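You operate a simulated robot arm through the tools that you are given. There is no shell and no other tool.

Carry out the task below with a simulated robot arm. There is one attempt and no reset: what you move stays moved.

Task
Fetch the green good ring and set it on the top of the small grey shelf. Put the steel adapter ring labelled "25" from the top of the long yellow-legged bench on the lower shelf of the long yellow-legged bench and the steel adapter ring that says "72" on the top of the valve stack bench. Put the round grey housing marked "26" from the top of the long yellow-legged bench on the square silver plate there. Take the folded blue rag and leave it on the top of the valve stack bench. Put the 62 dark grey gear ring from the top of the long yellow-legged bench on the lower shelf of the valve stack bench and the 92 dark grey gear ring on the shelf under the stone slab. Take the black bar with a white band and put it on top of the small yellow block. The order is free.

The check looks at the end state, three seconds after you hand in, the way a careful person would. Anything else that was tipped, shoved, dropped, spilled or broken makes it a failure.

Robot
A 7-joint arm with a fingered hand on a trunk, on a base that moves. Base frame: it is fixed to the floor where the robot stands at the start and does not move with it; the origin is under the middle of the robot, x ahead of it, y to its left, z up. Units: m, rad, N and s.
It reaches about 1.085 m from its shoulder. Its first joint turns from -2.897 to 2.897 rad. Places, roughly: black bar with a white band (2x2x7 cm) [1.5, 1.4, 0.8]; dark grey gear ring [1.25, 1.75, 0.75]; folded blue rag (7x10x4 cm) [0.4, 2.8, 0.8]; green good ring [2, 1.25, 0.75]; lower shelf of the long yellow-legged bench [1.2, 1.9, 0.2]; lower shelf of the valve stack bench [-3.3, 1.8, 0.2]; round grey housing [0.75, 2.5, 0.75]; shelf under the stone slab [-0.2, 3.7, 0.2]; small yellow block (6x6x5 cm) [1.5, 2, 0.8]; square silver plate [1.25, 2.25, 0.75]; steel adapter ring [1.25, 2.25, 0.75]; top of the small grey shelf (16x57 cm) [0.9, 2.78, 1.12]; top of the valve stack bench [-3.3, 1.8, 0.8]. Payload 3.7 kg.
The tool frame sits at the grasp point between the pads (the TCP): z along the fingers, y along the line on which they close. The tips reach 0.025 m beyond it. The gripper opens to 0.088 m; its body begins 0.029 m behind the TCP. The gripper is a hand of 5 fingers: y runs from the thumb to the fingers, the wrist lies at [-0.013, -0.106, -0.174] in the tool frame.
Orientation is that of the tool frame in the base frame, as a unit quaternion [w, x, y, z]. With the fingers straight down and the wrist toward the robot, the tool's x, y and z point along [0, 1, 0], [1, 0, 0] and [0, 0, -1] of the base frame.

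Tools
- The arm moves only by the tool send_rows. Its argument "rows" is a list of rows, each a list of 2 entries, a list of its own where there are three numbers: the shift along the base's x, y, z in m, then the turn, a rotation vector about the base's x, y, z in degrees. In form: [[[dx, dy, dz], [rx, ry, rz]], ...]. A call has 1 to 20 rows; each row shifts and turns the commanded pose from where the row before left it. Each row takes 0.2 s and may step no farther than 0.05 m and 0.15 rad from the row before; otherwise, the whole call is refused. Where a pose cannot be reached the arm comes as near as it can. A force on the tool above 40 N (or 10 N above the force at the start of the call, whichever is more), or a blocked arm, ends the call early, and 0.2 s more pass. In this call time passes only in rows, and 0.2 s behind the last. The reply holds the time, the measured pose of the TCP, the force on the tool along the base axes, the opening and the grip force, in the units named above and with some noise, with the torque about the TCP (base axes, N m) and any sound that the robot's microphone picked up.
- Cameras (640 x 400 px; columns grow to the right, rows downward): "scene" is now at [0.1864, 0.1949, 1.3058]; the picture's right is [-0.33, -0.94, 0.00], its down [-0.39, 0.14, -0.91] and it looks along [0.86, -0.30, -0.41] (base axes); focal length 256 px, centre (320, 200). "wrist" rides on the gripper at [0.059, -0.079, -0.105] in the tool frame; the picture's right is [-0.73, 0.32, -0.61], its down [-0.62, -0.68, 0.38] and it looks along [-0.29, 0.66, 0.70] (tool axes); focal length 234 px, centre (320, 200). There is no depth. A picture from a camera that has moved, and an enlarged one, comes with that camera's place and axes in the base frame and with its lens.
- get_image(camera): a new picture of that camera. No time passes.
- steer(legs): drives the robot by 1 to 6 legs, each [ahead, left, turn to the left] in m, m and rad, along the robot's own axes; the way and the turn of a leg run together, so that a leg with both is an arc; at most 1.5 m and 3.142 rad a leg. The arm and the cameras ride along, it lands a little off, and it stops where it bumps. It gives what a move gives.
- set_fingers(index, middle, ring, little, thumb_bend, thumb_turn): sets how far each is bent, from 0 (flat) to 1 (curled in); at 0.3 the hand is open as for a grip, at 0.7 the pads meet at the TCP. One left out holds its place. A second passes; each finger stops where it meets its share of the squeeze, and holds until it gets a number again. It is the only way to open and close the hand. It gives what a move gives, with no picture; readings hold the bend of each and the force on index, middle, ring, little, thumb and palm. thumb_turn goes from beside the hand (0) to across from the fingers (1), as for a grip.
- head_to(pan, tilt): turns the head with the scene camera to pan (to the left, within 2.094 rad either way) and tilt (down, from -0.506 to 1.204), counted from straight ahead of the robot. It gives what a move gives.
- zoom(camera, box): a new picture of the part [left, top, right, bottom] of that camera's present view, enlarged. No time passes.
- finish_job(): hands the job in; it is judged then, once.

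Places have to be worked out from the pictures, the camera data and where the tool is seen. Open the gripper and draw the arm clear of the work before you hand the job in, unless the task says otherwise.

The tools are called after ">>>" as name(argument=value, ...) on one line, values as JSON. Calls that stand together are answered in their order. send_rows: Moves the arm, as the interface text tells. Its arguments: {"type":"object","properties":{"rows":{"type":"array","items":{"type":"array"}}},"required":["rows"]} The other tools are called the same way: set_fingers (index, middle, ring, little, thumb_bend, thumb_turn) moves the fingers one by one; steer (legs) drives the base; head_to (pan, tilt) turns the head that bears the scene camera; get_image (camera) takes a picture; zoom (camera, box) takes an enlarged picture of a part of a camera's view; finish_job () hands the job in.

At the start:

```text
t: 0.0
tool_pos: [0.7647, -0.1666, 1.0682]
tool_rot: [-0.001, 0.707, 0.707, 0.001]
force: [-0.1, 0.5, -0.1]
wrist_torque: [0.01, -0.04, 0.01]
opening: 0.0876
finger_force: 0.0
shape: jaw
bend: [0.3, 0.3, 0.3, 0.3, 0.3, 0.98]
finger forces: [0.0, 0.0, 0.1, 0.1, 0.1, 0.0]
robot x, y, heading: [-0.0009, 0.0008, -0.002]
head pan, tilt (commanded): [-0.339, 0.421]
```

scene: 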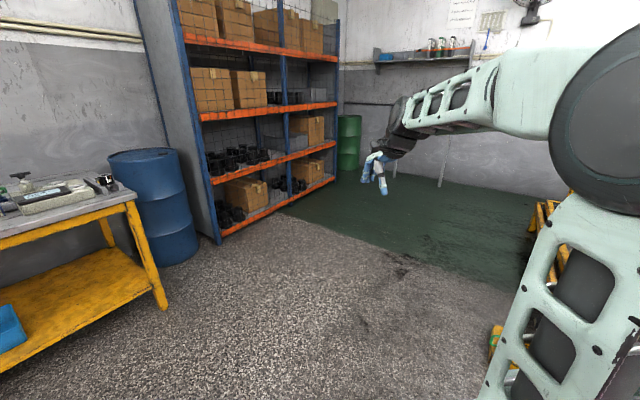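
wrist: 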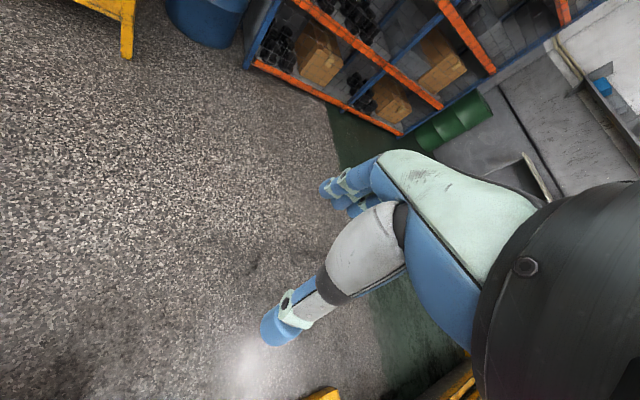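

The first picture shows the end of the yellow-legged bench at the left. I turn the head left to see the bench before moving anything.

>>> head_to(pan=0.75, tilt=0.35)

>>> get_image(camera="scene")

```text
t: 1.3
tool_pos: [0.7636, -0.1668, 1.0678]
tool_rot: [0.001, 0.707, 0.707, 0.0]
force: [0.1, -0.6, -0.5]
wrist_torque: [-0.01, 0.01, 0.01]
opening: 0.0876
finger_force: 0.1
shape: jaw
bend: [0.3, 0.3, 0.3, 0.3, 0.3, 0.98]
finger forces: [0.1, 0.0, 0.0, 0.0, 0.1, 0.0]
robot x, y, heading: [0.0006, 0.0007, 0.002]
head pan, tilt (commanded): [0.75, 0.351]
```

```text
taken
camera scene: at [0.1674, 0.289, 1.3123], right [0.68, -0.73, 0.0], down [-0.25, -0.23, -0.94], along [0.69, 0.64, -0.34], focal length 256 px, centre (320, 200)
```

scene: 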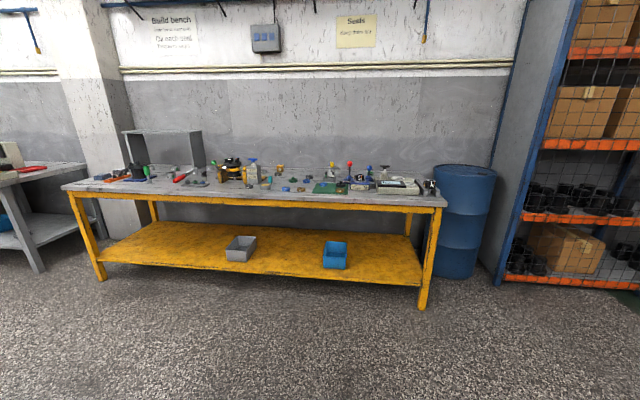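

The whole long bench is in view, running diagonally, with the small grey shelf at its left end. I zoom in on the bench top to identify the items.

>>> zoom(camera="scene", box=[60, 110, 260, 235])

>>> zoom(camera="scene", box=[250, 110, 450, 235])

>>> head_to(pan=1.6, tilt=0.3)

>>> get_image(camera="scene")

>>> head_to(pan=2.09, tilt=0.3)

>>> get_image(camera="scene")

```text
3.20 times, centred on (160, 172) of scene
camera zoom: at [0.1674, 0.289, 1.3123], right [0.68, -0.73, 0.0], down [-0.25, -0.23, -0.94], along [0.69, 0.64, -0.34], focal length 819 px, centre (832, 288)
```

zoom: 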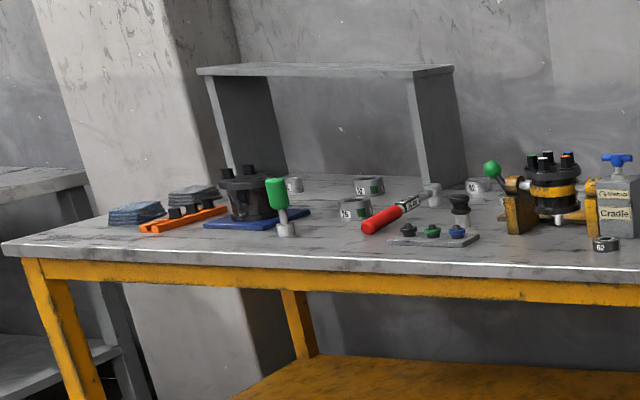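

```text
3.20 times, centred on (350, 172) of scene
camera zoom: at [0.1674, 0.289, 1.3123], right [0.68, -0.73, 0.0], down [-0.25, -0.23, -0.94], along [0.69, 0.64, -0.34], focal length 819 px, centre (224, 288)
```

zoom: 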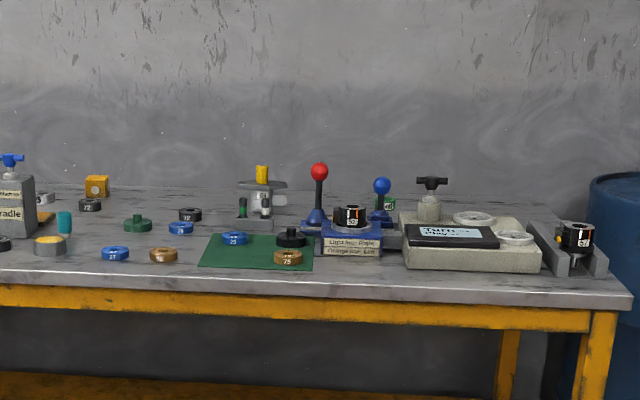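

```text
t: 2.5
tool_pos: [0.7628, -0.1679, 1.0682]
tool_rot: [0.0, 0.707, 0.707, 0.001]
force: [-0.3, -0.4, 0.0]
wrist_torque: [-0.02, 0.02, 0.01]
opening: 0.0877
finger_force: 0.0
shape: jaw
bend: [0.3, 0.3, 0.3, 0.3, 0.3, 0.98]
finger forces: [0.1, 0.1, 0.0, 0.0, 0.1, 0.1]
robot x, y, heading: [-0.0023, 0.0001, 0.001]
head pan, tilt (commanded): [1.6, 0.3]
```

```text
taken
camera scene: at [0.0966, 0.3189, 1.317], right [1.0, 0.03, 0.0], down [0.01, -0.3, -0.96], along [-0.03, 0.95, -0.3], focal length 256 px, centre (320, 200)
```

scene: 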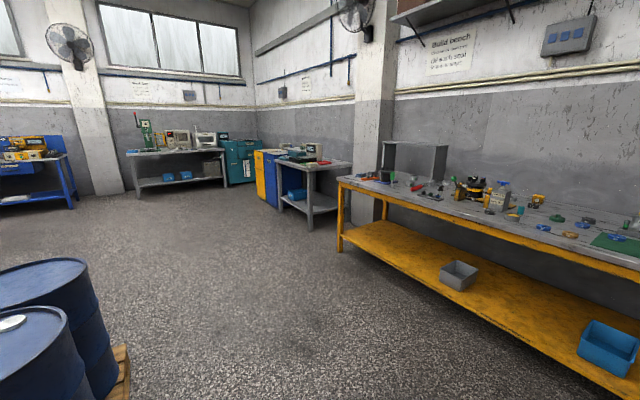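

```text
t: 3.4
tool_pos: [0.7631, -0.1666, 1.0679]
tool_rot: [0.0, 0.707, 0.707, 0.0]
force: [-0.2, -0.9, 0.0]
wrist_torque: [0.0, 0.03, 0.03]
opening: 0.0876
finger_force: 0.2
shape: jaw
bend: [0.3, 0.3, 0.3, 0.3, 0.3, 0.98]
finger forces: [0.0, 0.0, 0.0, 0.0, 0.0, 0.0]
robot x, y, heading: [0.0021, 0.0025, 0.005]
head pan, tilt (commanded): [2.089, 0.3]
```

```text
taken
camera scene: at [0.0531, 0.3067, 1.317], right [0.87, 0.49, 0.0], down [0.15, -0.26, -0.96], along [-0.47, 0.83, -0.3], focal length 256 px, centre (320, 200)
```

scene: 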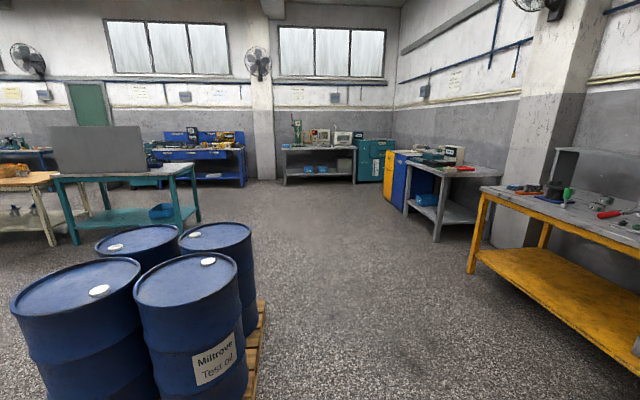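

The valve stack bench (teal) is far left beyond the drums, and the stone-slab bench is left of the long bench. I turn back to the bench and zoom tightly to read labels.

>>> head_to(pan=0.75, tilt=0.35)

>>> zoom(camera="scene", box=[85, 155, 165, 205])

>>> zoom(camera="scene", box=[145, 150, 225, 200])

>>> zoom(camera="scene", box=[210, 150, 290, 200])

>>> zoom(camera="scene", box=[275, 155, 355, 205])

>>> zoom(camera="scene", box=[340, 150, 440, 212])

```text
t: 4.9
tool_pos: [0.7632, -0.1667, 1.0679]
tool_rot: [0.0, 0.707, 0.707, 0.001]
force: [0.3, 1.2, 0.3]
wrist_torque: [0.0, 0.01, -0.01]
opening: 0.0875
finger_force: 0.0
shape: jaw
bend: [0.3, 0.3, 0.3, 0.3, 0.3, 0.98]
finger forces: [0.0, 0.0, 0.0, 0.0, 0.1, 0.0]
robot x, y, heading: [-0.0014, 0.0015, 0.001]
head pan, tilt (commanded): [0.75, 0.351]
```

```text
8.00 times, centred on (125, 180) of scene
camera zoom: at [0.1673, 0.2891, 1.3123], right [0.68, -0.73, 0.0], down [-0.25, -0.23, -0.94], along [0.69, 0.64, -0.34], focal length 2049 px, centre (1880, 360)
```

zoom: 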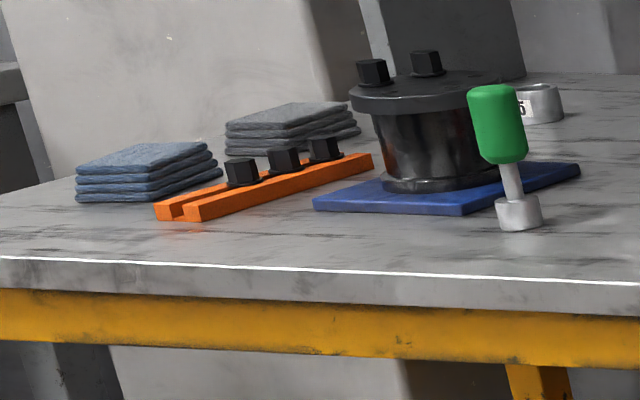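

```text
8.00 times, centred on (185, 175) of scene
camera zoom: at [0.1673, 0.2891, 1.3123], right [0.68, -0.73, 0.0], down [-0.25, -0.23, -0.94], along [0.69, 0.64, -0.34], focal length 2049 px, centre (1400, 400)
```

zoom: 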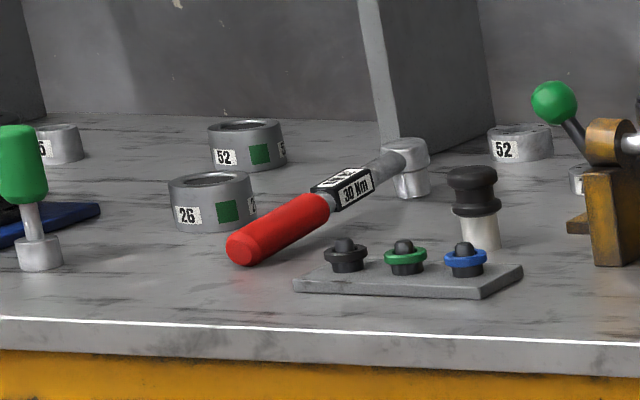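

```text
8.00 times, centred on (250, 175) of scene
camera zoom: at [0.1673, 0.2891, 1.3123], right [0.68, -0.73, 0.0], down [-0.25, -0.23, -0.94], along [0.69, 0.64, -0.34], focal length 2049 px, centre (880, 400)
```

zoom: 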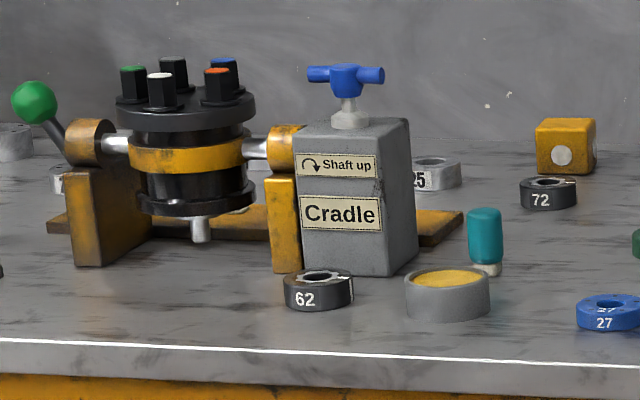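

```text
8.00 times, centred on (315, 180) of scene
camera zoom: at [0.1673, 0.2891, 1.3123], right [0.68, -0.73, 0.0], down [-0.25, -0.23, -0.94], along [0.69, 0.64, -0.34], focal length 2049 px, centre (360, 360)
```

zoom: 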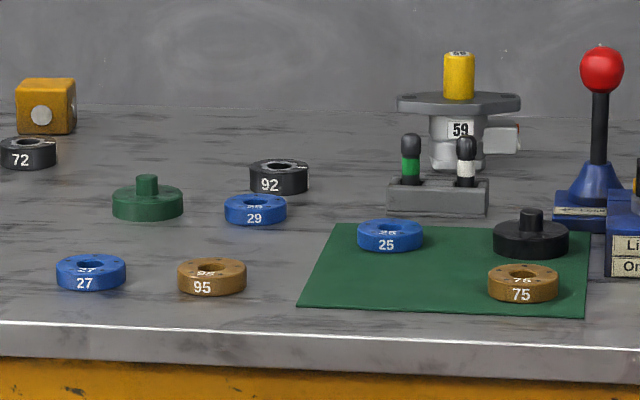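

```text
6.40 times, centred on (390, 181) of scene
camera zoom: at [0.1673, 0.2891, 1.3123], right [0.68, -0.73, 0.0], down [-0.25, -0.23, -0.94], along [0.69, 0.64, -0.34], focal length 1639 px, centre (-128, 322)
```

zoom: 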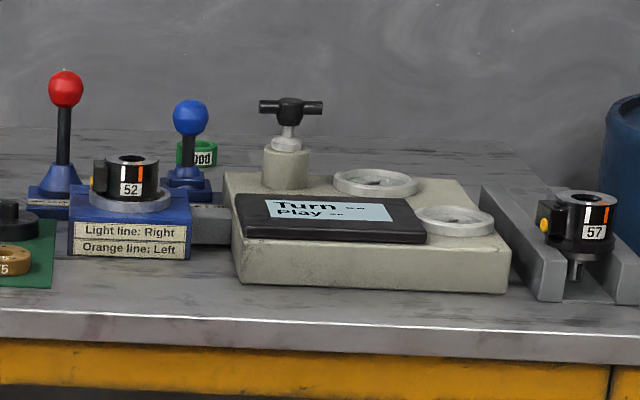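

Labels are readable now: gear rings 62, 92 (and a decoy 72), steel rings 25 near the cradle, 52, and others, the white-banded bar in a holder, and the green "good" ring behind the blue lever. I look down at my own base to judge its footprint before driving.

>>> head_to(pan=0.5, tilt=1.2)

>>> get_image(camera="scene")

>>> head_to(pan=-0.9, tilt=0.5)

>>> get_image(camera="scene")

```text
t: 6.1
tool_pos: [0.7627, -0.1668, 1.0679]
tool_rot: [0.0, 0.707, 0.707, 0.0]
force: [0.0, -0.4, -0.4]
wrist_torque: [-0.02, 0.02, -0.01]
opening: 0.0876
finger_force: 0.1
shape: jaw
bend: [0.3, 0.3, 0.3, 0.3, 0.3, 0.98]
finger forces: [0.0, 0.0, 0.0, 0.1, 0.1, 0.0]
robot x, y, heading: [-0.0033, 0.0013, -0.001]
head pan, tilt (commanded): [0.499, 1.201]
```

```text
taken
camera scene: at [0.1484, 0.2524, 1.245], right [0.48, -0.88, 0.0], down [-0.82, -0.45, -0.36], along [0.32, 0.17, -0.93], focal length 256 px, centre (320, 200)
```

scene: 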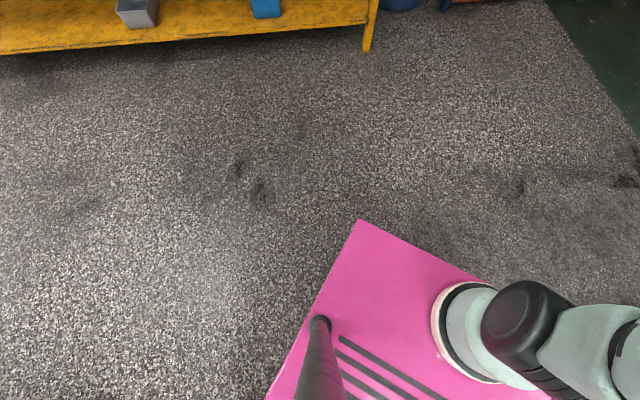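

```text
t: 7.6
tool_pos: [0.7637, -0.1669, 1.0677]
tool_rot: [0.0, 0.707, 0.707, 0.0]
force: [1.0, 0.2, 1.1]
wrist_torque: [-0.03, 0.05, -0.02]
opening: 0.0876
finger_force: 0.0
shape: jaw
bend: [0.3, 0.3, 0.3, 0.3, 0.3, 0.98]
finger forces: [0.0, 0.0, 0.1, 0.0, 0.0, 0.0]
robot x, y, heading: [0.0011, -0.0029, 0.0]
head pan, tilt (commanded): [-0.901, 0.499]
```

```text
taken
camera scene: at [0.1558, 0.1543, 1.2986], right [-0.78, -0.62, 0.0], down [-0.3, 0.38, -0.88], along [0.55, -0.69, -0.48], focal length 256 px, centre (320, 200)
```

scene: 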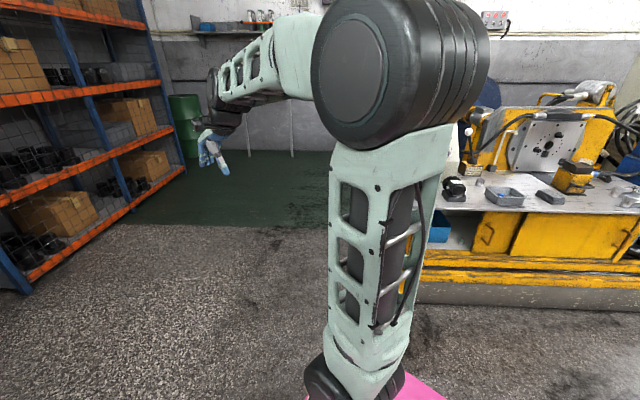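

The base is a pink platform reaching about 0.44 m ahead and ±0.25 m sideways, arm column near (0.3, -0.2). I turn to face the bench and drive part of the way, stopping well short of it, to get better views.

>>> steer(legs=[[0, 0, 0.61], [0.6, 0, 0]])

>>> head_to(pan=0.2, tilt=0.5)

>>> get_image(camera="scene")

```text
t: 12.6
tool_pos: [1.2055, 0.6419, 1.0686]
tool_rot: [-0.001, 0.462, 0.887, -0.001]
force: [0.2, 0.0, -0.8]
wrist_torque: [-0.02, 0.0, 0.02]
opening: 0.0875
finger_force: 0.0
shape: jaw
bend: [0.3, 0.3, 0.3, 0.3, 0.3, 0.98]
finger forces: [0.0, 0.1, 0.0, 0.0, 0.1, 0.1]
robot x, y, heading: [0.4856, 0.3394, 0.604]
head pan, tilt (commanded): [-0.901, 0.499]
```

```text
t: 14.0
tool_pos: [1.2068, 0.6405, 1.0679]
tool_rot: [0.001, 0.461, 0.887, 0.0]
force: [-1.1, 1.0, 0.0]
wrist_torque: [-0.03, -0.01, 0.0]
opening: 0.0878
finger_force: 0.1
shape: jaw
bend: [0.3, 0.3, 0.3, 0.3, 0.3, 0.98]
finger forces: [0.0, 0.0, 0.0, 0.1, 0.1, 0.0]
robot x, y, heading: [0.4872, 0.3405, 0.611]
head pan, tilt (commanded): [0.201, 0.499]
```

```text
taken
camera scene: at [0.4999, 0.6472, 1.2986], right [0.73, -0.69, 0.0], down [-0.33, -0.35, -0.88], along [0.6, 0.64, -0.48], focal length 256 px, centre (320, 200)
```

scene: 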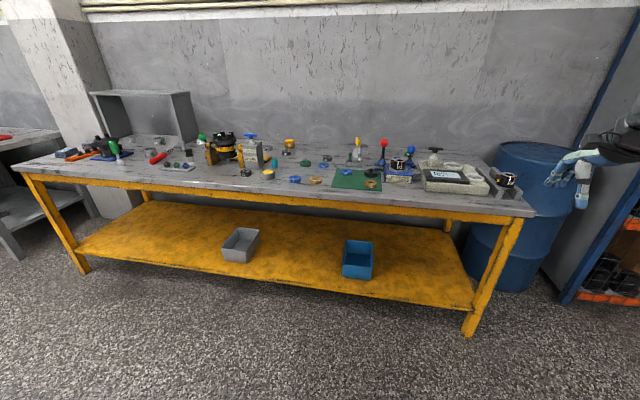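

The bench top computes to z ≈ 0.80, front edge from (0.18, 2.71) to (1.62, 0.68). I zoom to locate and read each item from here.

>>> zoom(camera="scene", box=[50, 125, 130, 175])

>>> zoom(camera="scene", box=[120, 125, 200, 175])

>>> zoom(camera="scene", box=[190, 125, 270, 175])

>>> zoom(camera="scene", box=[255, 130, 351, 190])

>>> zoom(camera="scene", box=[320, 130, 416, 190])

>>> zoom(camera="scene", box=[400, 130, 528, 210])

```text
8.00 times, centred on (90, 150) of scene
camera zoom: at [0.4999, 0.6472, 1.2986], right [0.73, -0.69, 0.0], down [-0.33, -0.35, -0.88], along [0.6, 0.64, -0.48], focal length 2049 px, centre (2160, 600)
```

zoom: 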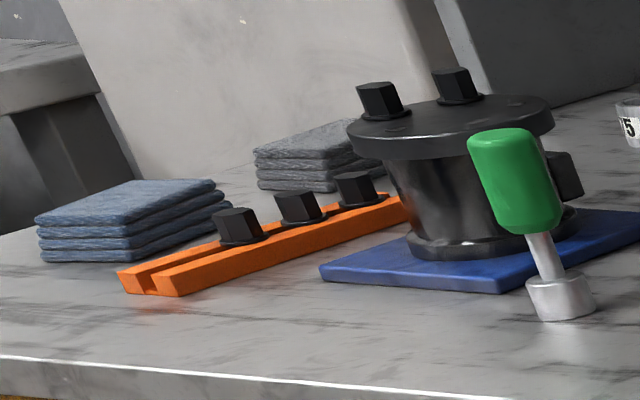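

```text
8.00 times, centred on (160, 150) of scene
camera zoom: at [0.4999, 0.6472, 1.2986], right [0.73, -0.69, 0.0], down [-0.33, -0.35, -0.88], along [0.6, 0.64, -0.48], focal length 2049 px, centre (1600, 600)
```

zoom: 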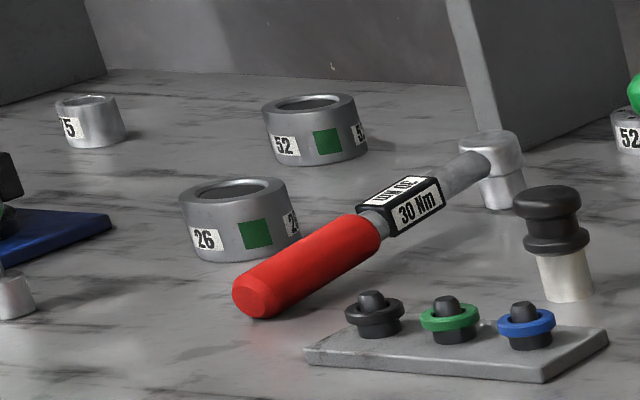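

```text
8.00 times, centred on (230, 150) of scene
camera zoom: at [0.4999, 0.6472, 1.2986], right [0.73, -0.69, 0.0], down [-0.33, -0.35, -0.88], along [0.6, 0.64, -0.48], focal length 2049 px, centre (1040, 600)
```

zoom: 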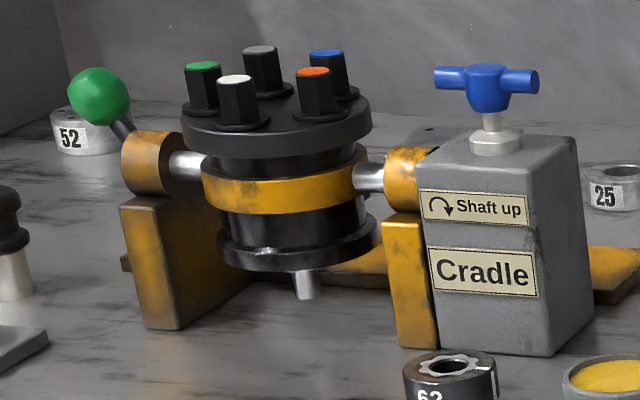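

```text
6.67 times, centred on (303, 160) of scene
camera zoom: at [0.4999, 0.6472, 1.2986], right [0.73, -0.69, 0.0], down [-0.33, -0.35, -0.88], along [0.6, 0.64, -0.48], focal length 1707 px, centre (433, 467)
```

zoom: 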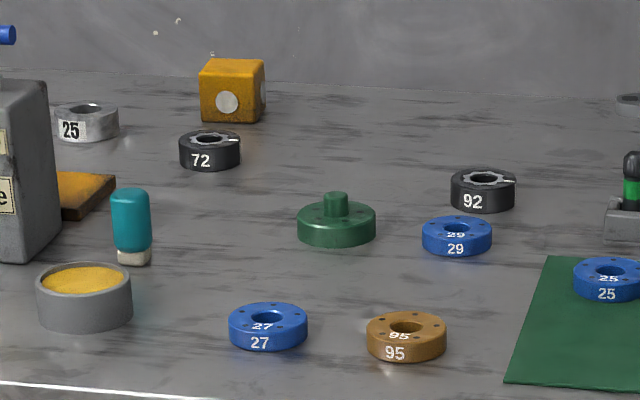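

```text
6.67 times, centred on (368, 160) of scene
camera zoom: at [0.4999, 0.6472, 1.2986], right [0.73, -0.69, 0.0], down [-0.33, -0.35, -0.88], along [0.6, 0.64, -0.48], focal length 1707 px, centre (0, 467)
```

zoom: 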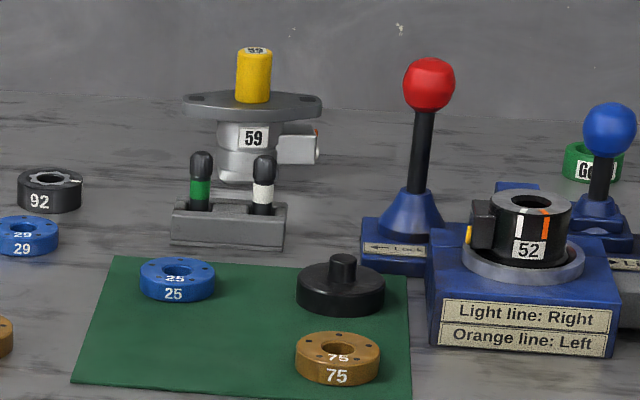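

```text
5.00 times, centred on (464, 170) of scene
camera zoom: at [0.4999, 0.6472, 1.2986], right [0.73, -0.69, 0.0], down [-0.33, -0.35, -0.88], along [0.6, 0.64, -0.48], focal length 1280 px, centre (-400, 350)
```

zoom: 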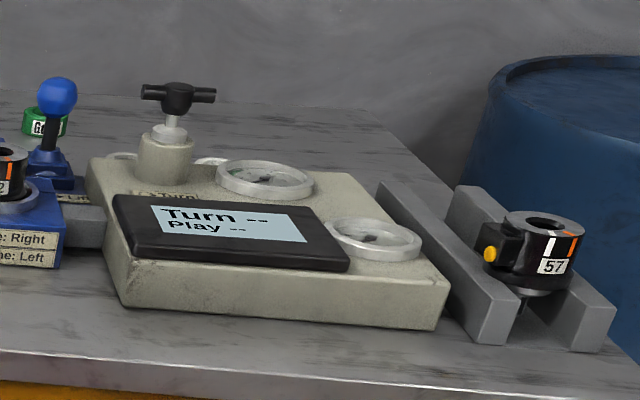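

Positions estimated: good ring ≈ (1.87, 1.335), bar ≈ (1.533, 1.438), block ≈ (1.488, 1.965), 92 ≈ (1.475, 1.614), 62 ≈ (1.045, 1.752), steel 25 ≈ (1.335, 2.0), housing 26 ≈ (0.78, 2.40), rag ≈ (0.42, 2.71). I look at my hand, and test how a bent index finger appears, to learn its geometry.

>>> head_to(pan=-0.55, tilt=0.35)

>>> zoom(camera="scene", box=[200, 100, 520, 300])

>>> set_fingers(index=0.7)

>>> get_image(camera="wrist")

>>> zoom(camera="scene", box=[200, 100, 520, 300])

```text
t: 15.1
tool_pos: [1.206, 0.6421, 1.0675]
tool_rot: [0.001, 0.462, 0.887, 0.0]
force: [-0.3, -0.6, 0.6]
wrist_torque: [-0.01, 0.0, -0.01]
opening: 0.0876
finger_force: 0.0
shape: jaw
bend: [0.3, 0.3, 0.3, 0.3, 0.3, 0.98]
finger forces: [0.0, 0.1, 0.0, 0.0, 0.0, 0.0]
robot x, y, heading: [0.4811, 0.3388, 0.609]
head pan, tilt (commanded): [-0.55, 0.351]
```

```text
2.00 times, centred on (360, 200) of scene
camera zoom: at [0.5302, 0.587, 1.3123], right [0.06, -1.0, 0.0], down [-0.34, -0.02, -0.94], along [0.94, 0.06, -0.34], focal length 512 px, centre (240, 200)
```

zoom: 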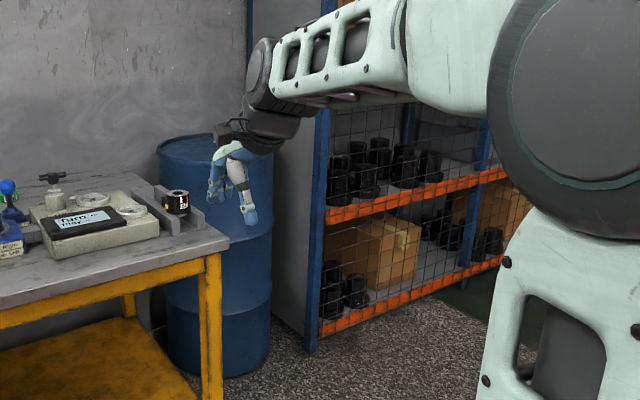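

```text
t: 16.1
tool_pos: [1.2055, 0.6412, 1.0673]
tool_rot: [0.0, 0.462, 0.887, 0.0]
force: [0.5, -0.6, -0.6]
wrist_torque: [0.02, 0.01, 0.01]
opening: 0.0411
finger_force: 0.1
shape: fingers
bend: [0.7, 0.3, 0.3, 0.3, 0.3, 0.98]
finger forces: [0.1, 0.0, 0.1, 0.0, 0.1, 0.0]
robot x, y, heading: [0.4869, 0.3379, 0.614]
head pan, tilt (commanded): [-0.55, 0.351]
```

```text
taken
camera wrist: at [1.1085, 0.643, 1.1732], right [0.68, -0.41, 0.61], down [-0.2, -0.9, -0.38], along [0.7, 0.14, -0.7], focal length 234 px, centre (320, 200)
```

wrist: 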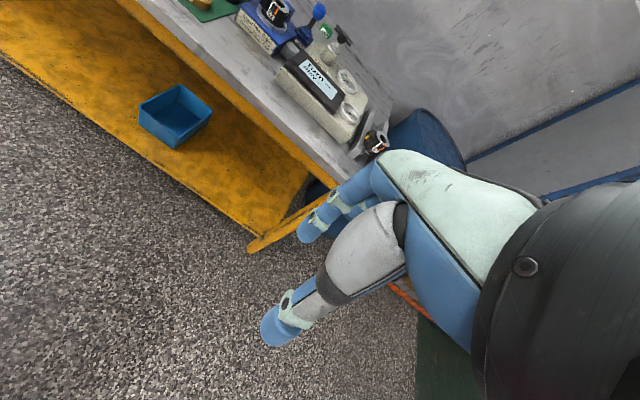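

```text
2.00 times, centred on (360, 200) of scene
camera zoom: at [0.5302, 0.587, 1.3123], right [0.06, -1.0, 0.0], down [-0.34, -0.02, -0.94], along [0.94, 0.06, -0.34], focal length 512 px, centre (240, 200)
```

zoom: 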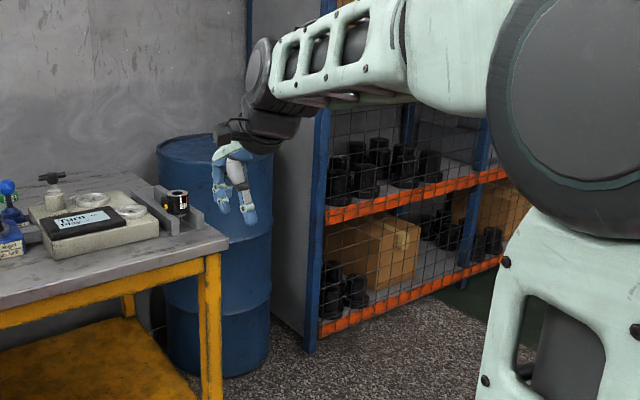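

The index finger is on the tool's +x side (robot's left). I zoom closely on the hand from the scene camera to see the thumb's lateral position and finger sizes.

>>> zoom(camera="scene", box=[290, 155, 354, 195])

>>> set_fingers(index=0.3)

>>> zoom(camera="scene", box=[290, 155, 354, 195])

```text
10.00 times, centred on (322, 175) of scene
camera zoom: at [0.5302, 0.587, 1.3123], right [0.06, -1.0, 0.0], down [-0.34, -0.02, -0.94], along [0.94, 0.06, -0.34], focal length 2561 px, centre (300, 450)
```

zoom: 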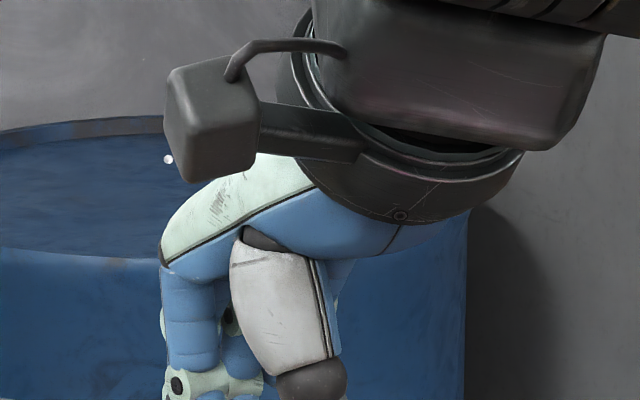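

```text
t: 17.1
tool_pos: [1.2056, 0.6415, 1.067]
tool_rot: [0.0, 0.462, 0.887, 0.0]
force: [0.2, 0.0, -0.3]
wrist_torque: [0.01, -0.01, -0.01]
opening: 0.0846
finger_force: 0.0
shape: fingers
bend: [0.3, 0.3, 0.3, 0.3, 0.3, 0.98]
finger forces: [0.0, 0.0, 0.1, 0.1, 0.1, 0.0]
robot x, y, heading: [0.4892, 0.3376, 0.614]
head pan, tilt (commanded): [-0.55, 0.351]
```

```text
10.00 times, centred on (322, 175) of scene
camera zoom: at [0.5302, 0.587, 1.3123], right [0.06, -1.0, 0.0], down [-0.34, -0.02, -0.94], along [0.94, 0.06, -0.34], focal length 2561 px, centre (300, 450)
```

zoom: 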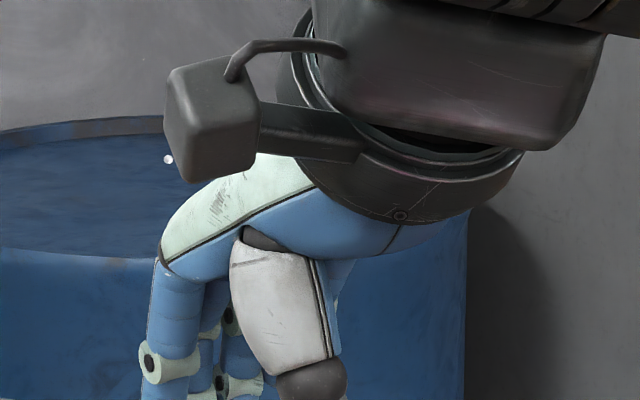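

I look at the lower part of the hand to see the finger tips and thumb alignment.

>>> zoom(camera="scene", box=[290, 175, 354, 215])

>>> zoom(camera="wrist", box=[220, 130, 460, 380])

```text
10.00 times, centred on (322, 195) of scene
camera zoom: at [0.5302, 0.587, 1.3123], right [0.06, -1.0, 0.0], down [-0.34, -0.02, -0.94], along [0.94, 0.06, -0.34], focal length 2561 px, centre (300, 250)
```

zoom: 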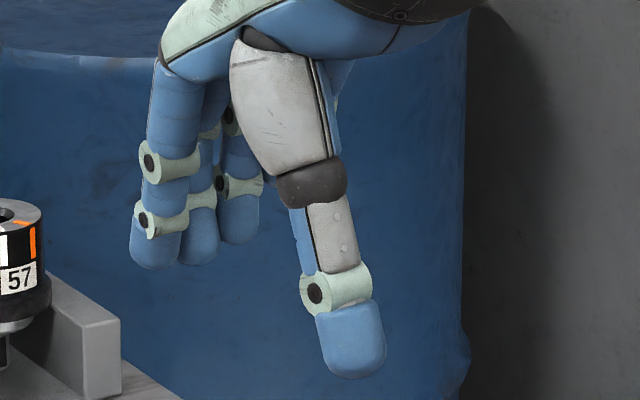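

```text
1.60 times, centred on (340, 255) of wrist
camera zoom: at [1.1085, 0.643, 1.1732], right [0.68, -0.41, 0.61], down [-0.2, -0.9, -0.38], along [0.7, 0.14, -0.7], focal length 375 px, centre (288, 112)
```

zoom: 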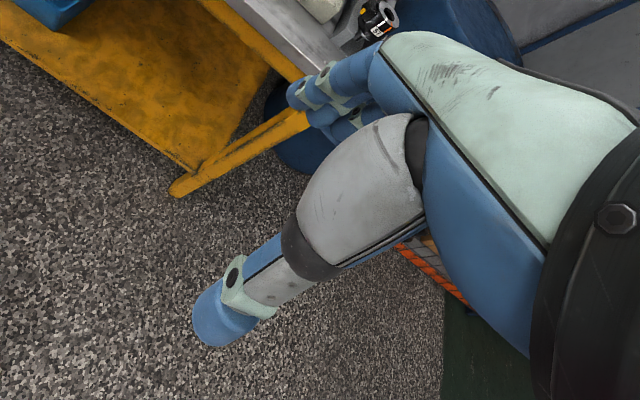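

Fingers span tool x from about +1.3 cm (index) to −4.5 cm (little), thumb near x = 0. Now I drive to a station in front of the bar and yellow block, front of base staying about 15 cm off the bench.

>>> steer(legs=[[0, 0.7, 0], [0.5, 0, 0]])

>>> head_to(pan=-0.25, tilt=0.6)

>>> get_image(camera="scene")

```text
t: 23.4
tool_pos: [1.2239, 1.4903, 1.0678]
tool_rot: [0.0, 0.466, 0.885, -0.001]
force: [0.6, 0.5, 1.0]
wrist_torque: [-0.01, 0.04, 0.0]
opening: 0.0843
finger_force: 0.0
shape: fingers
bend: [0.3, 0.3, 0.3, 0.3, 0.3, 0.98]
finger forces: [0.1, 0.0, 0.0, 0.0, 0.0, 0.0]
robot x, y, heading: [0.5017, 1.1925, 0.602]
head pan, tilt (commanded): [-0.55, 0.351]
```

```text
t: 24.2
tool_pos: [1.2253, 1.4893, 1.0676]
tool_rot: [0.0, 0.466, 0.885, 0.0]
force: [-0.4, -0.1, 0.7]
wrist_torque: [0.0, -0.02, 0.01]
opening: 0.0843
finger_force: 0.0
shape: fingers
bend: [0.3, 0.3, 0.3, 0.3, 0.3, 0.98]
finger forces: [0.0, 0.1, 0.1, 0.1, 0.0, 0.0]
robot x, y, heading: [0.5019, 1.1967, 0.603]
head pan, tilt (commanded): [-0.25, 0.6]
```

```text
taken
camera scene: at [0.5386, 1.4684, 1.2896], right [0.34, -0.94, 0.0], down [-0.53, -0.19, -0.83], along [0.77, 0.28, -0.56], focal length 256 px, centre (320, 200)
```

scene: 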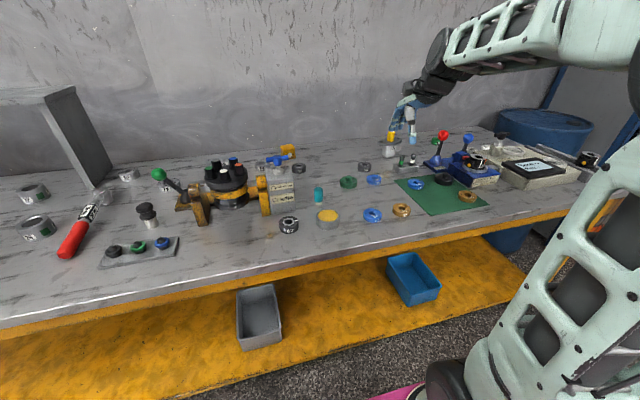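

Good position. I zoom on the bar area and the yellow block from here for precise coordinates.

>>> zoom(camera="scene", box=[350, 125, 430, 175])

>>> zoom(camera="scene", box=[250, 130, 330, 180])

```text
8.00 times, centred on (390, 150) of scene
camera zoom: at [0.5386, 1.4684, 1.2896], right [0.34, -0.94, 0.0], down [-0.53, -0.19, -0.83], along [0.77, 0.28, -0.56], focal length 2049 px, centre (-240, 600)
```

zoom: 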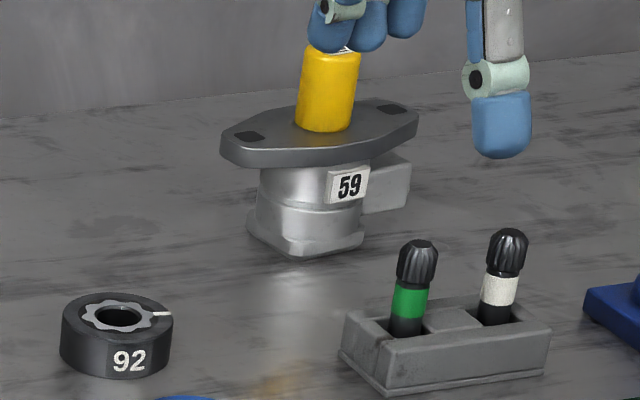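

```text
8.00 times, centred on (290, 155) of scene
camera zoom: at [0.5386, 1.4684, 1.2896], right [0.34, -0.94, 0.0], down [-0.53, -0.19, -0.83], along [0.77, 0.28, -0.56], focal length 2049 px, centre (560, 560)
```

zoom: 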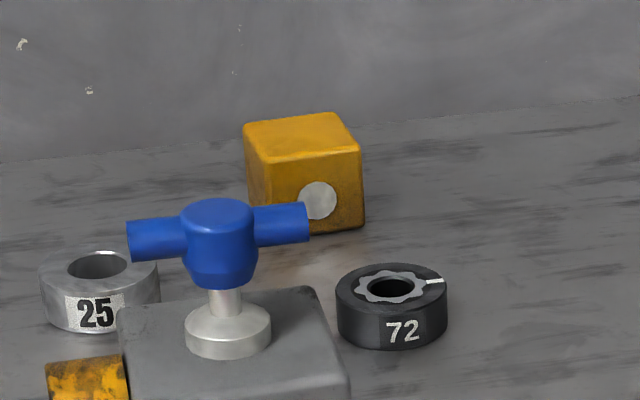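

Triangulated from two views: bar axis (1.535, 1.443), top z ≈ 0.873; block centre ≈ (1.485, 1.967), top ≈ 0.847. I move the hand above the bar at z ≈ 1.0 and check with both cameras.

>>> send_rows(rows=[[[0.0443, -0.0066, -0.01], [0, 0, 0]], [[0.0443, -0.0066, -0.01], [0, 0, 0]], [[0.0443, -0.0066, -0.01], [0, 0, 0]], [[0.0443, -0.0066, -0.01], [0, 0, 0]], [[0.0443, -0.0066, -0.01], [0, 0, 0]], [[0.0443, -0.0066, -0.01], [0, 0, 0]], [[0.0443, -0.0066, -0.01], [0, 0, 0]]])

>>> get_image(camera="wrist")

>>> zoom(camera="scene", box=[350, 105, 430, 175])

```text
t: 25.8
tool_pos: [1.5351, 1.4438, 0.9995]
tool_rot: [0.001, 0.466, 0.885, 0.0]
force: [-0.4, -0.6, 1.5]
wrist_torque: [0.01, -0.03, 0.01]
opening: 0.0845
finger_force: 0.1
shape: fingers
bend: [0.3, 0.3, 0.3, 0.3, 0.3, 0.98]
finger forces: [0.0, 0.0, 0.0, 0.0, 0.1, 0.0]
robot x, y, heading: [0.4984, 1.1923, 0.598]
head pan, tilt (commanded): [-0.25, 0.6]
```

```text
taken
camera wrist: at [1.4376, 1.4474, 1.1044], right [0.68, -0.42, 0.61], down [-0.21, -0.9, -0.38], along [0.71, 0.13, -0.69], focal length 234 px, centre (320, 200)
```

wrist: 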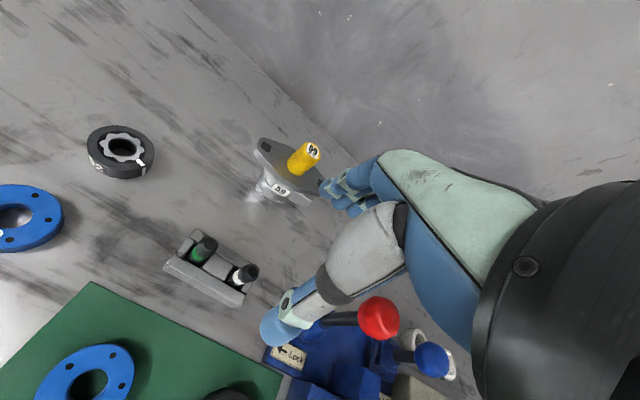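

```text
5.71 times, centred on (390, 140) of scene
camera zoom: at [0.538, 1.4685, 1.2895], right [0.35, -0.94, 0.0], down [-0.53, -0.2, -0.83], along [0.77, 0.28, -0.56], focal length 1463 px, centre (-80, 543)
```

zoom: 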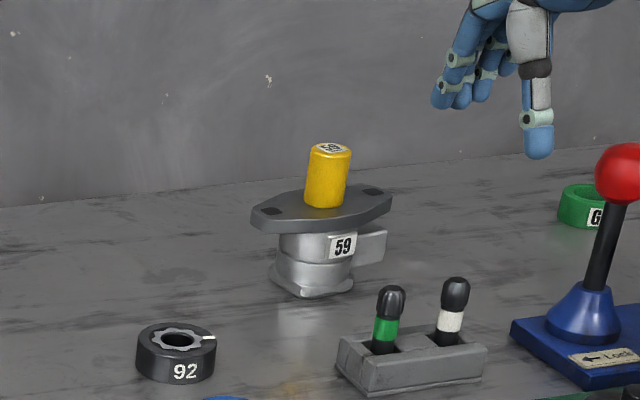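

The wrist camera puts the bar top at (1.538, 1.447), agreeing within millimetres. I descend to z ≈ 0.862 with the bar between thumb and fingers.

>>> send_rows(rows=[[[0.001, 0.001, -0.04], [0, 0, 0]], [[0, 0, -0.04], [0, 0, 0]], [[0, 0, -0.03], [0, 0, 0]], [[0, 0, -0.0275], [0, 0, 0]]])

>>> get_image(camera="wrist")

>>> zoom(camera="scene", box=[350, 125, 430, 175])

```text
t: 26.8
tool_pos: [1.5354, 1.4453, 0.8623]
tool_rot: [0.001, 0.466, 0.885, 0.001]
force: [0.2, -0.3, 0.6]
wrist_torque: [0.01, 0.01, -0.02]
opening: 0.0847
finger_force: 0.1
shape: fingers
bend: [0.3, 0.3, 0.3, 0.3, 0.3, 0.98]
finger forces: [0.1, 0.0, 0.1, 0.0, 0.1, 0.0]
robot x, y, heading: [0.5014, 1.196, 0.601]
head pan, tilt (commanded): [-0.25, 0.6]
```

```text
taken
camera wrist: at [1.4379, 1.449, 0.9672], right [0.68, -0.42, 0.61], down [-0.21, -0.9, -0.38], along [0.71, 0.13, -0.69], focal length 234 px, centre (320, 200)
```

wrist: 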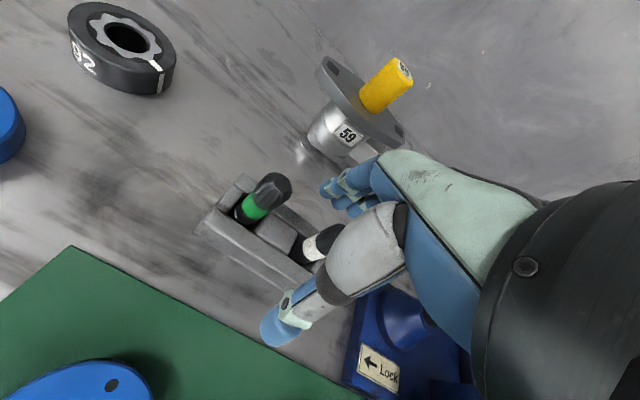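

```text
8.00 times, centred on (390, 150) of scene
camera zoom: at [0.5385, 1.4685, 1.2895], right [0.35, -0.94, 0.0], down [-0.53, -0.2, -0.83], along [0.77, 0.28, -0.56], focal length 2049 px, centre (-240, 600)
```

zoom: 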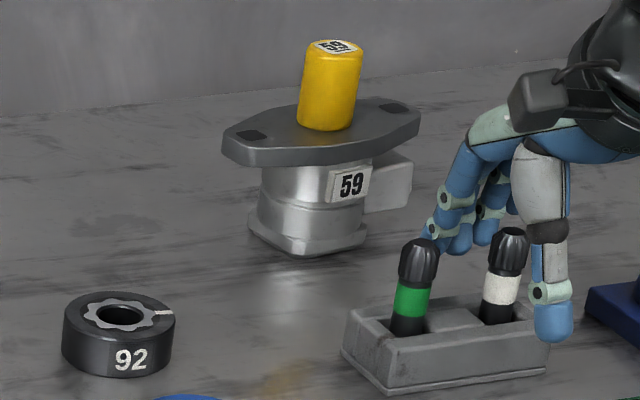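

The bar stands between the thumb and the index/middle fingers, clear of the green-banded bar. I close thumb, index and middle on it.

>>> set_fingers(index=0.75, middle=0.75, thumb_bend=0.75)

>>> get_image(camera="wrist")

>>> zoom(camera="scene", box=[360, 125, 440, 175])

```text
t: 27.8
tool_pos: [1.5348, 1.4466, 0.8622]
tool_rot: [0.001, 0.466, 0.885, 0.0]
force: [5.8, 2.9, -0.6]
wrist_torque: [0.08, -0.11, 0.03]
opening: 0.0001
finger_force: 3.3
shape: fingers
bend: [0.74, 0.65, 0.3, 0.3, 0.72, 0.97]
finger forces: [0.0, 6.4, 0.1, 0.1, 0.8, 0.0]
robot x, y, heading: [0.503, 1.1951, 0.601]
head pan, tilt (commanded): [-0.25, 0.6]
```

```text
taken
camera wrist: at [1.4381, 1.4494, 0.9668], right [0.68, -0.42, 0.61], down [-0.21, -0.9, -0.38], along [0.71, 0.13, -0.7], focal length 234 px, centre (320, 200)
```

wrist: 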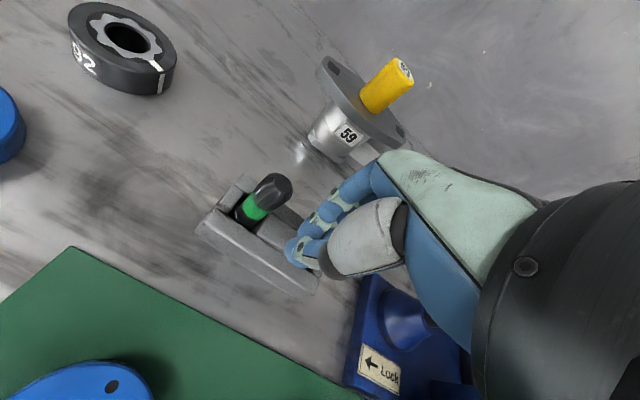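

```text
8.00 times, centred on (400, 150) of scene
camera zoom: at [0.5389, 1.4686, 1.2895], right [0.35, -0.94, 0.0], down [-0.53, -0.2, -0.82], along [0.77, 0.28, -0.57], focal length 2049 px, centre (-320, 600)
```

zoom: 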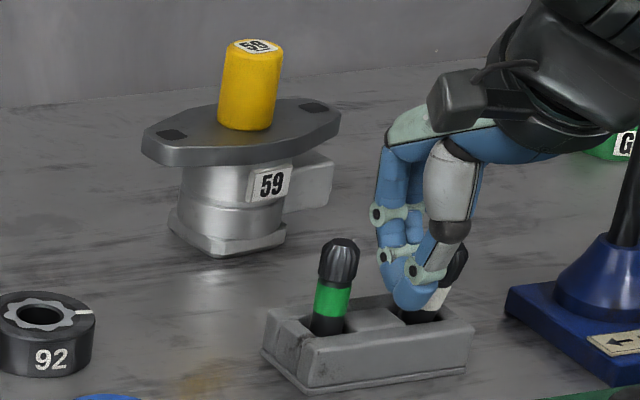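

The middle finger pushed the bar, index slipped past its left side and the bar leaned to the right of the thumb. I reopen to see where it rests and re-aim.

>>> set_fingers(index=0.3, middle=0.3, thumb_bend=0.3)

>>> get_image(camera="wrist")

>>> zoom(camera="scene", box=[380, 135, 428, 165])

```text
t: 28.8
tool_pos: [1.5358, 1.4457, 0.8613]
tool_rot: [0.0, 0.465, 0.885, 0.0]
force: [0.4, -0.7, 0.3]
wrist_torque: [-0.03, 0.0, 0.03]
opening: 0.0842
finger_force: 0.0
shape: fingers
bend: [0.3, 0.3, 0.3, 0.3, 0.3, 0.97]
finger forces: [0.0, 0.1, 0.0, 0.1, 0.0, 0.0]
robot x, y, heading: [0.5016, 1.196, 0.602]
head pan, tilt (commanded): [-0.25, 0.6]
```

```text
taken
camera wrist: at [1.4379, 1.449, 0.967], right [0.68, -0.42, 0.61], down [-0.21, -0.9, -0.38], along [0.71, 0.13, -0.7], focal length 234 px, centre (320, 200)
```

wrist: 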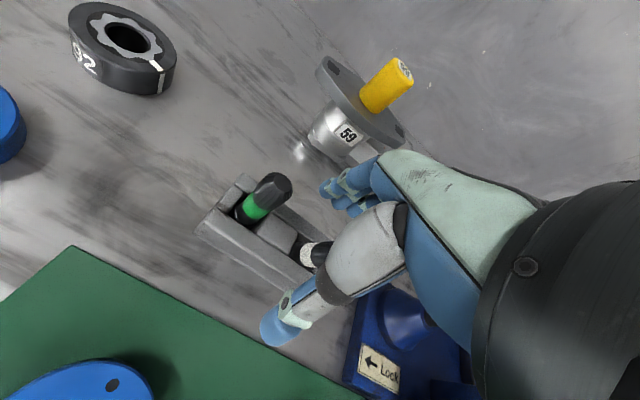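

```text
13.33 times, centred on (404, 150) of scene
camera zoom: at [0.5386, 1.4684, 1.2895], right [0.35, -0.94, 0.0], down [-0.53, -0.2, -0.83], along [0.77, 0.28, -0.56], focal length 3414 px, centre (-800, 867)
```

zoom: 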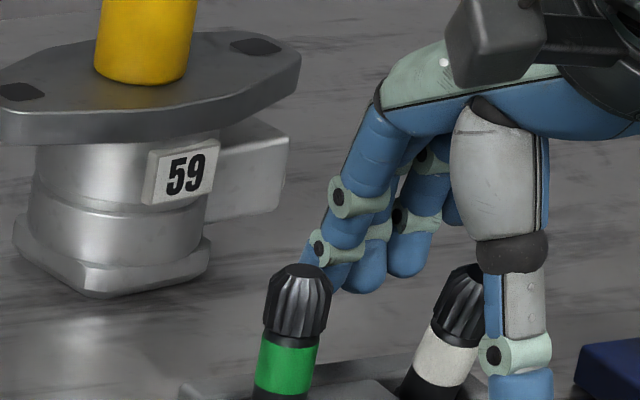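

The bar now leans to the right in its socket. I raise the hand to see its exact pose.

>>> send_rows(rows=[[[0, 0, 0.04], [0, 0, 0]], [[0, 0, 0.045], [0, 0, 0]], [[-0.02, -0.013, 0.045], [0, 0, 0]]])

>>> zoom(camera="wrist", box=[160, 200, 320, 300])

>>> zoom(camera="scene", box=[380, 140, 428, 170])

```text
refused: row 3 steps farther than a row can; nothing moved
```

```text
4.00 times, centred on (240, 250) of wrist
camera zoom: at [1.4379, 1.449, 0.967], right [0.68, -0.42, 0.61], down [-0.21, -0.9, -0.38], along [0.71, 0.13, -0.7], focal length 937 px, centre (640, 0)
```

zoom: 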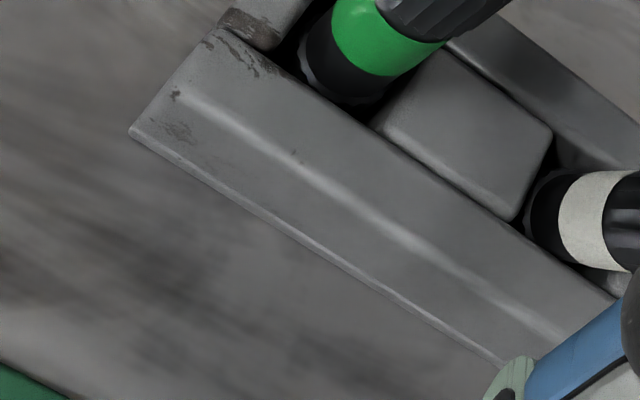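

```text
13.33 times, centred on (404, 155) of scene
camera zoom: at [0.5386, 1.4684, 1.2895], right [0.35, -0.94, 0.0], down [-0.53, -0.2, -0.83], along [0.77, 0.28, -0.56], focal length 3414 px, centre (-800, 800)
```

zoom: 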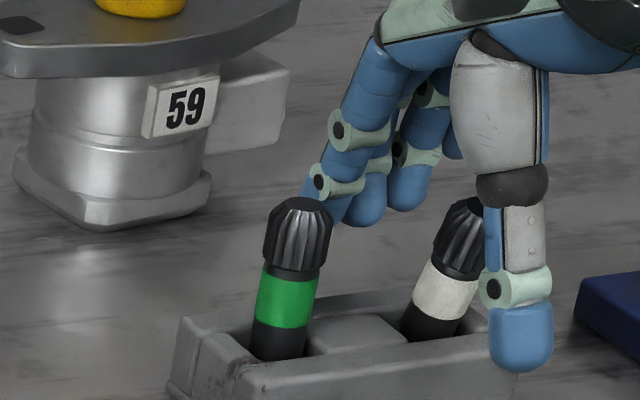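

The row length was slightly over the limit; I repeat the raise with smaller steps.

>>> send_rows(rows=[[[0, 0, 0.04], [0, 0, 0]], [[0, 0, 0.045], [0, 0, 0]], [[0, 0, 0.045], [0, 0, 0]]])

>>> zoom(camera="wrist", box=[140, 200, 300, 300])

>>> zoom(camera="scene", box=[380, 140, 428, 170])

```text
t: 29.6
tool_pos: [1.5366, 1.4434, 0.9915]
tool_rot: [-0.001, 0.466, 0.885, -0.001]
force: [0.7, 0.5, -0.6]
wrist_torque: [-0.02, 0.0, -0.06]
opening: 0.0843
finger_force: 0.0
shape: fingers
bend: [0.3, 0.3, 0.3, 0.3, 0.3, 0.97]
finger forces: [0.0, 0.0, 0.0, 0.1, 0.0, 0.1]
robot x, y, heading: [0.5022, 1.1926, 0.604]
head pan, tilt (commanded): [-0.25, 0.6]
```

```text
4.00 times, centred on (220, 250) of wrist
camera zoom: at [1.4386, 1.4469, 1.0967], right [0.68, -0.42, 0.61], down [-0.21, -0.9, -0.38], along [0.7, 0.13, -0.7], focal length 937 px, centre (720, 0)
```

zoom: 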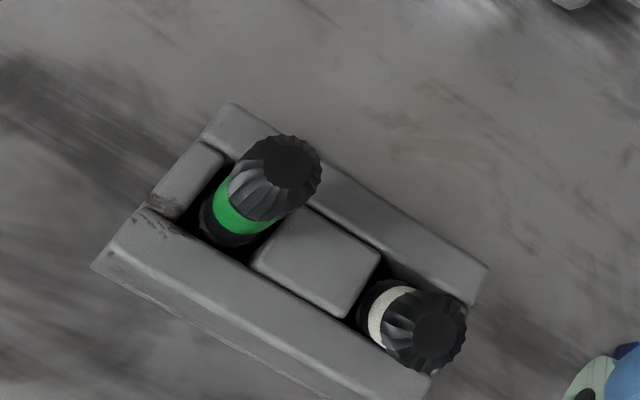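

```text
13.33 times, centred on (404, 155) of scene
camera zoom: at [0.5388, 1.4685, 1.2895], right [0.35, -0.94, 0.0], down [-0.53, -0.2, -0.82], along [0.77, 0.28, -0.57], focal length 3414 px, centre (-800, 800)
```

zoom: 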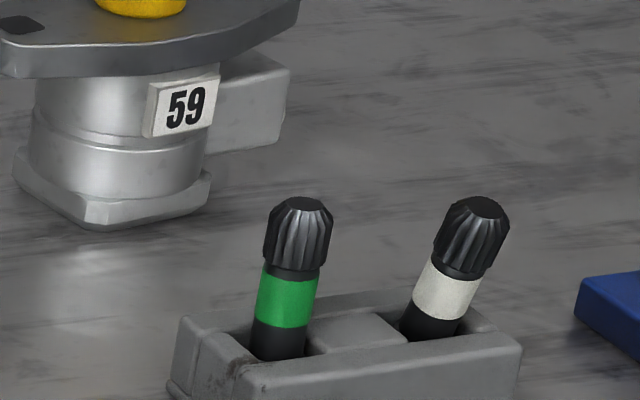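

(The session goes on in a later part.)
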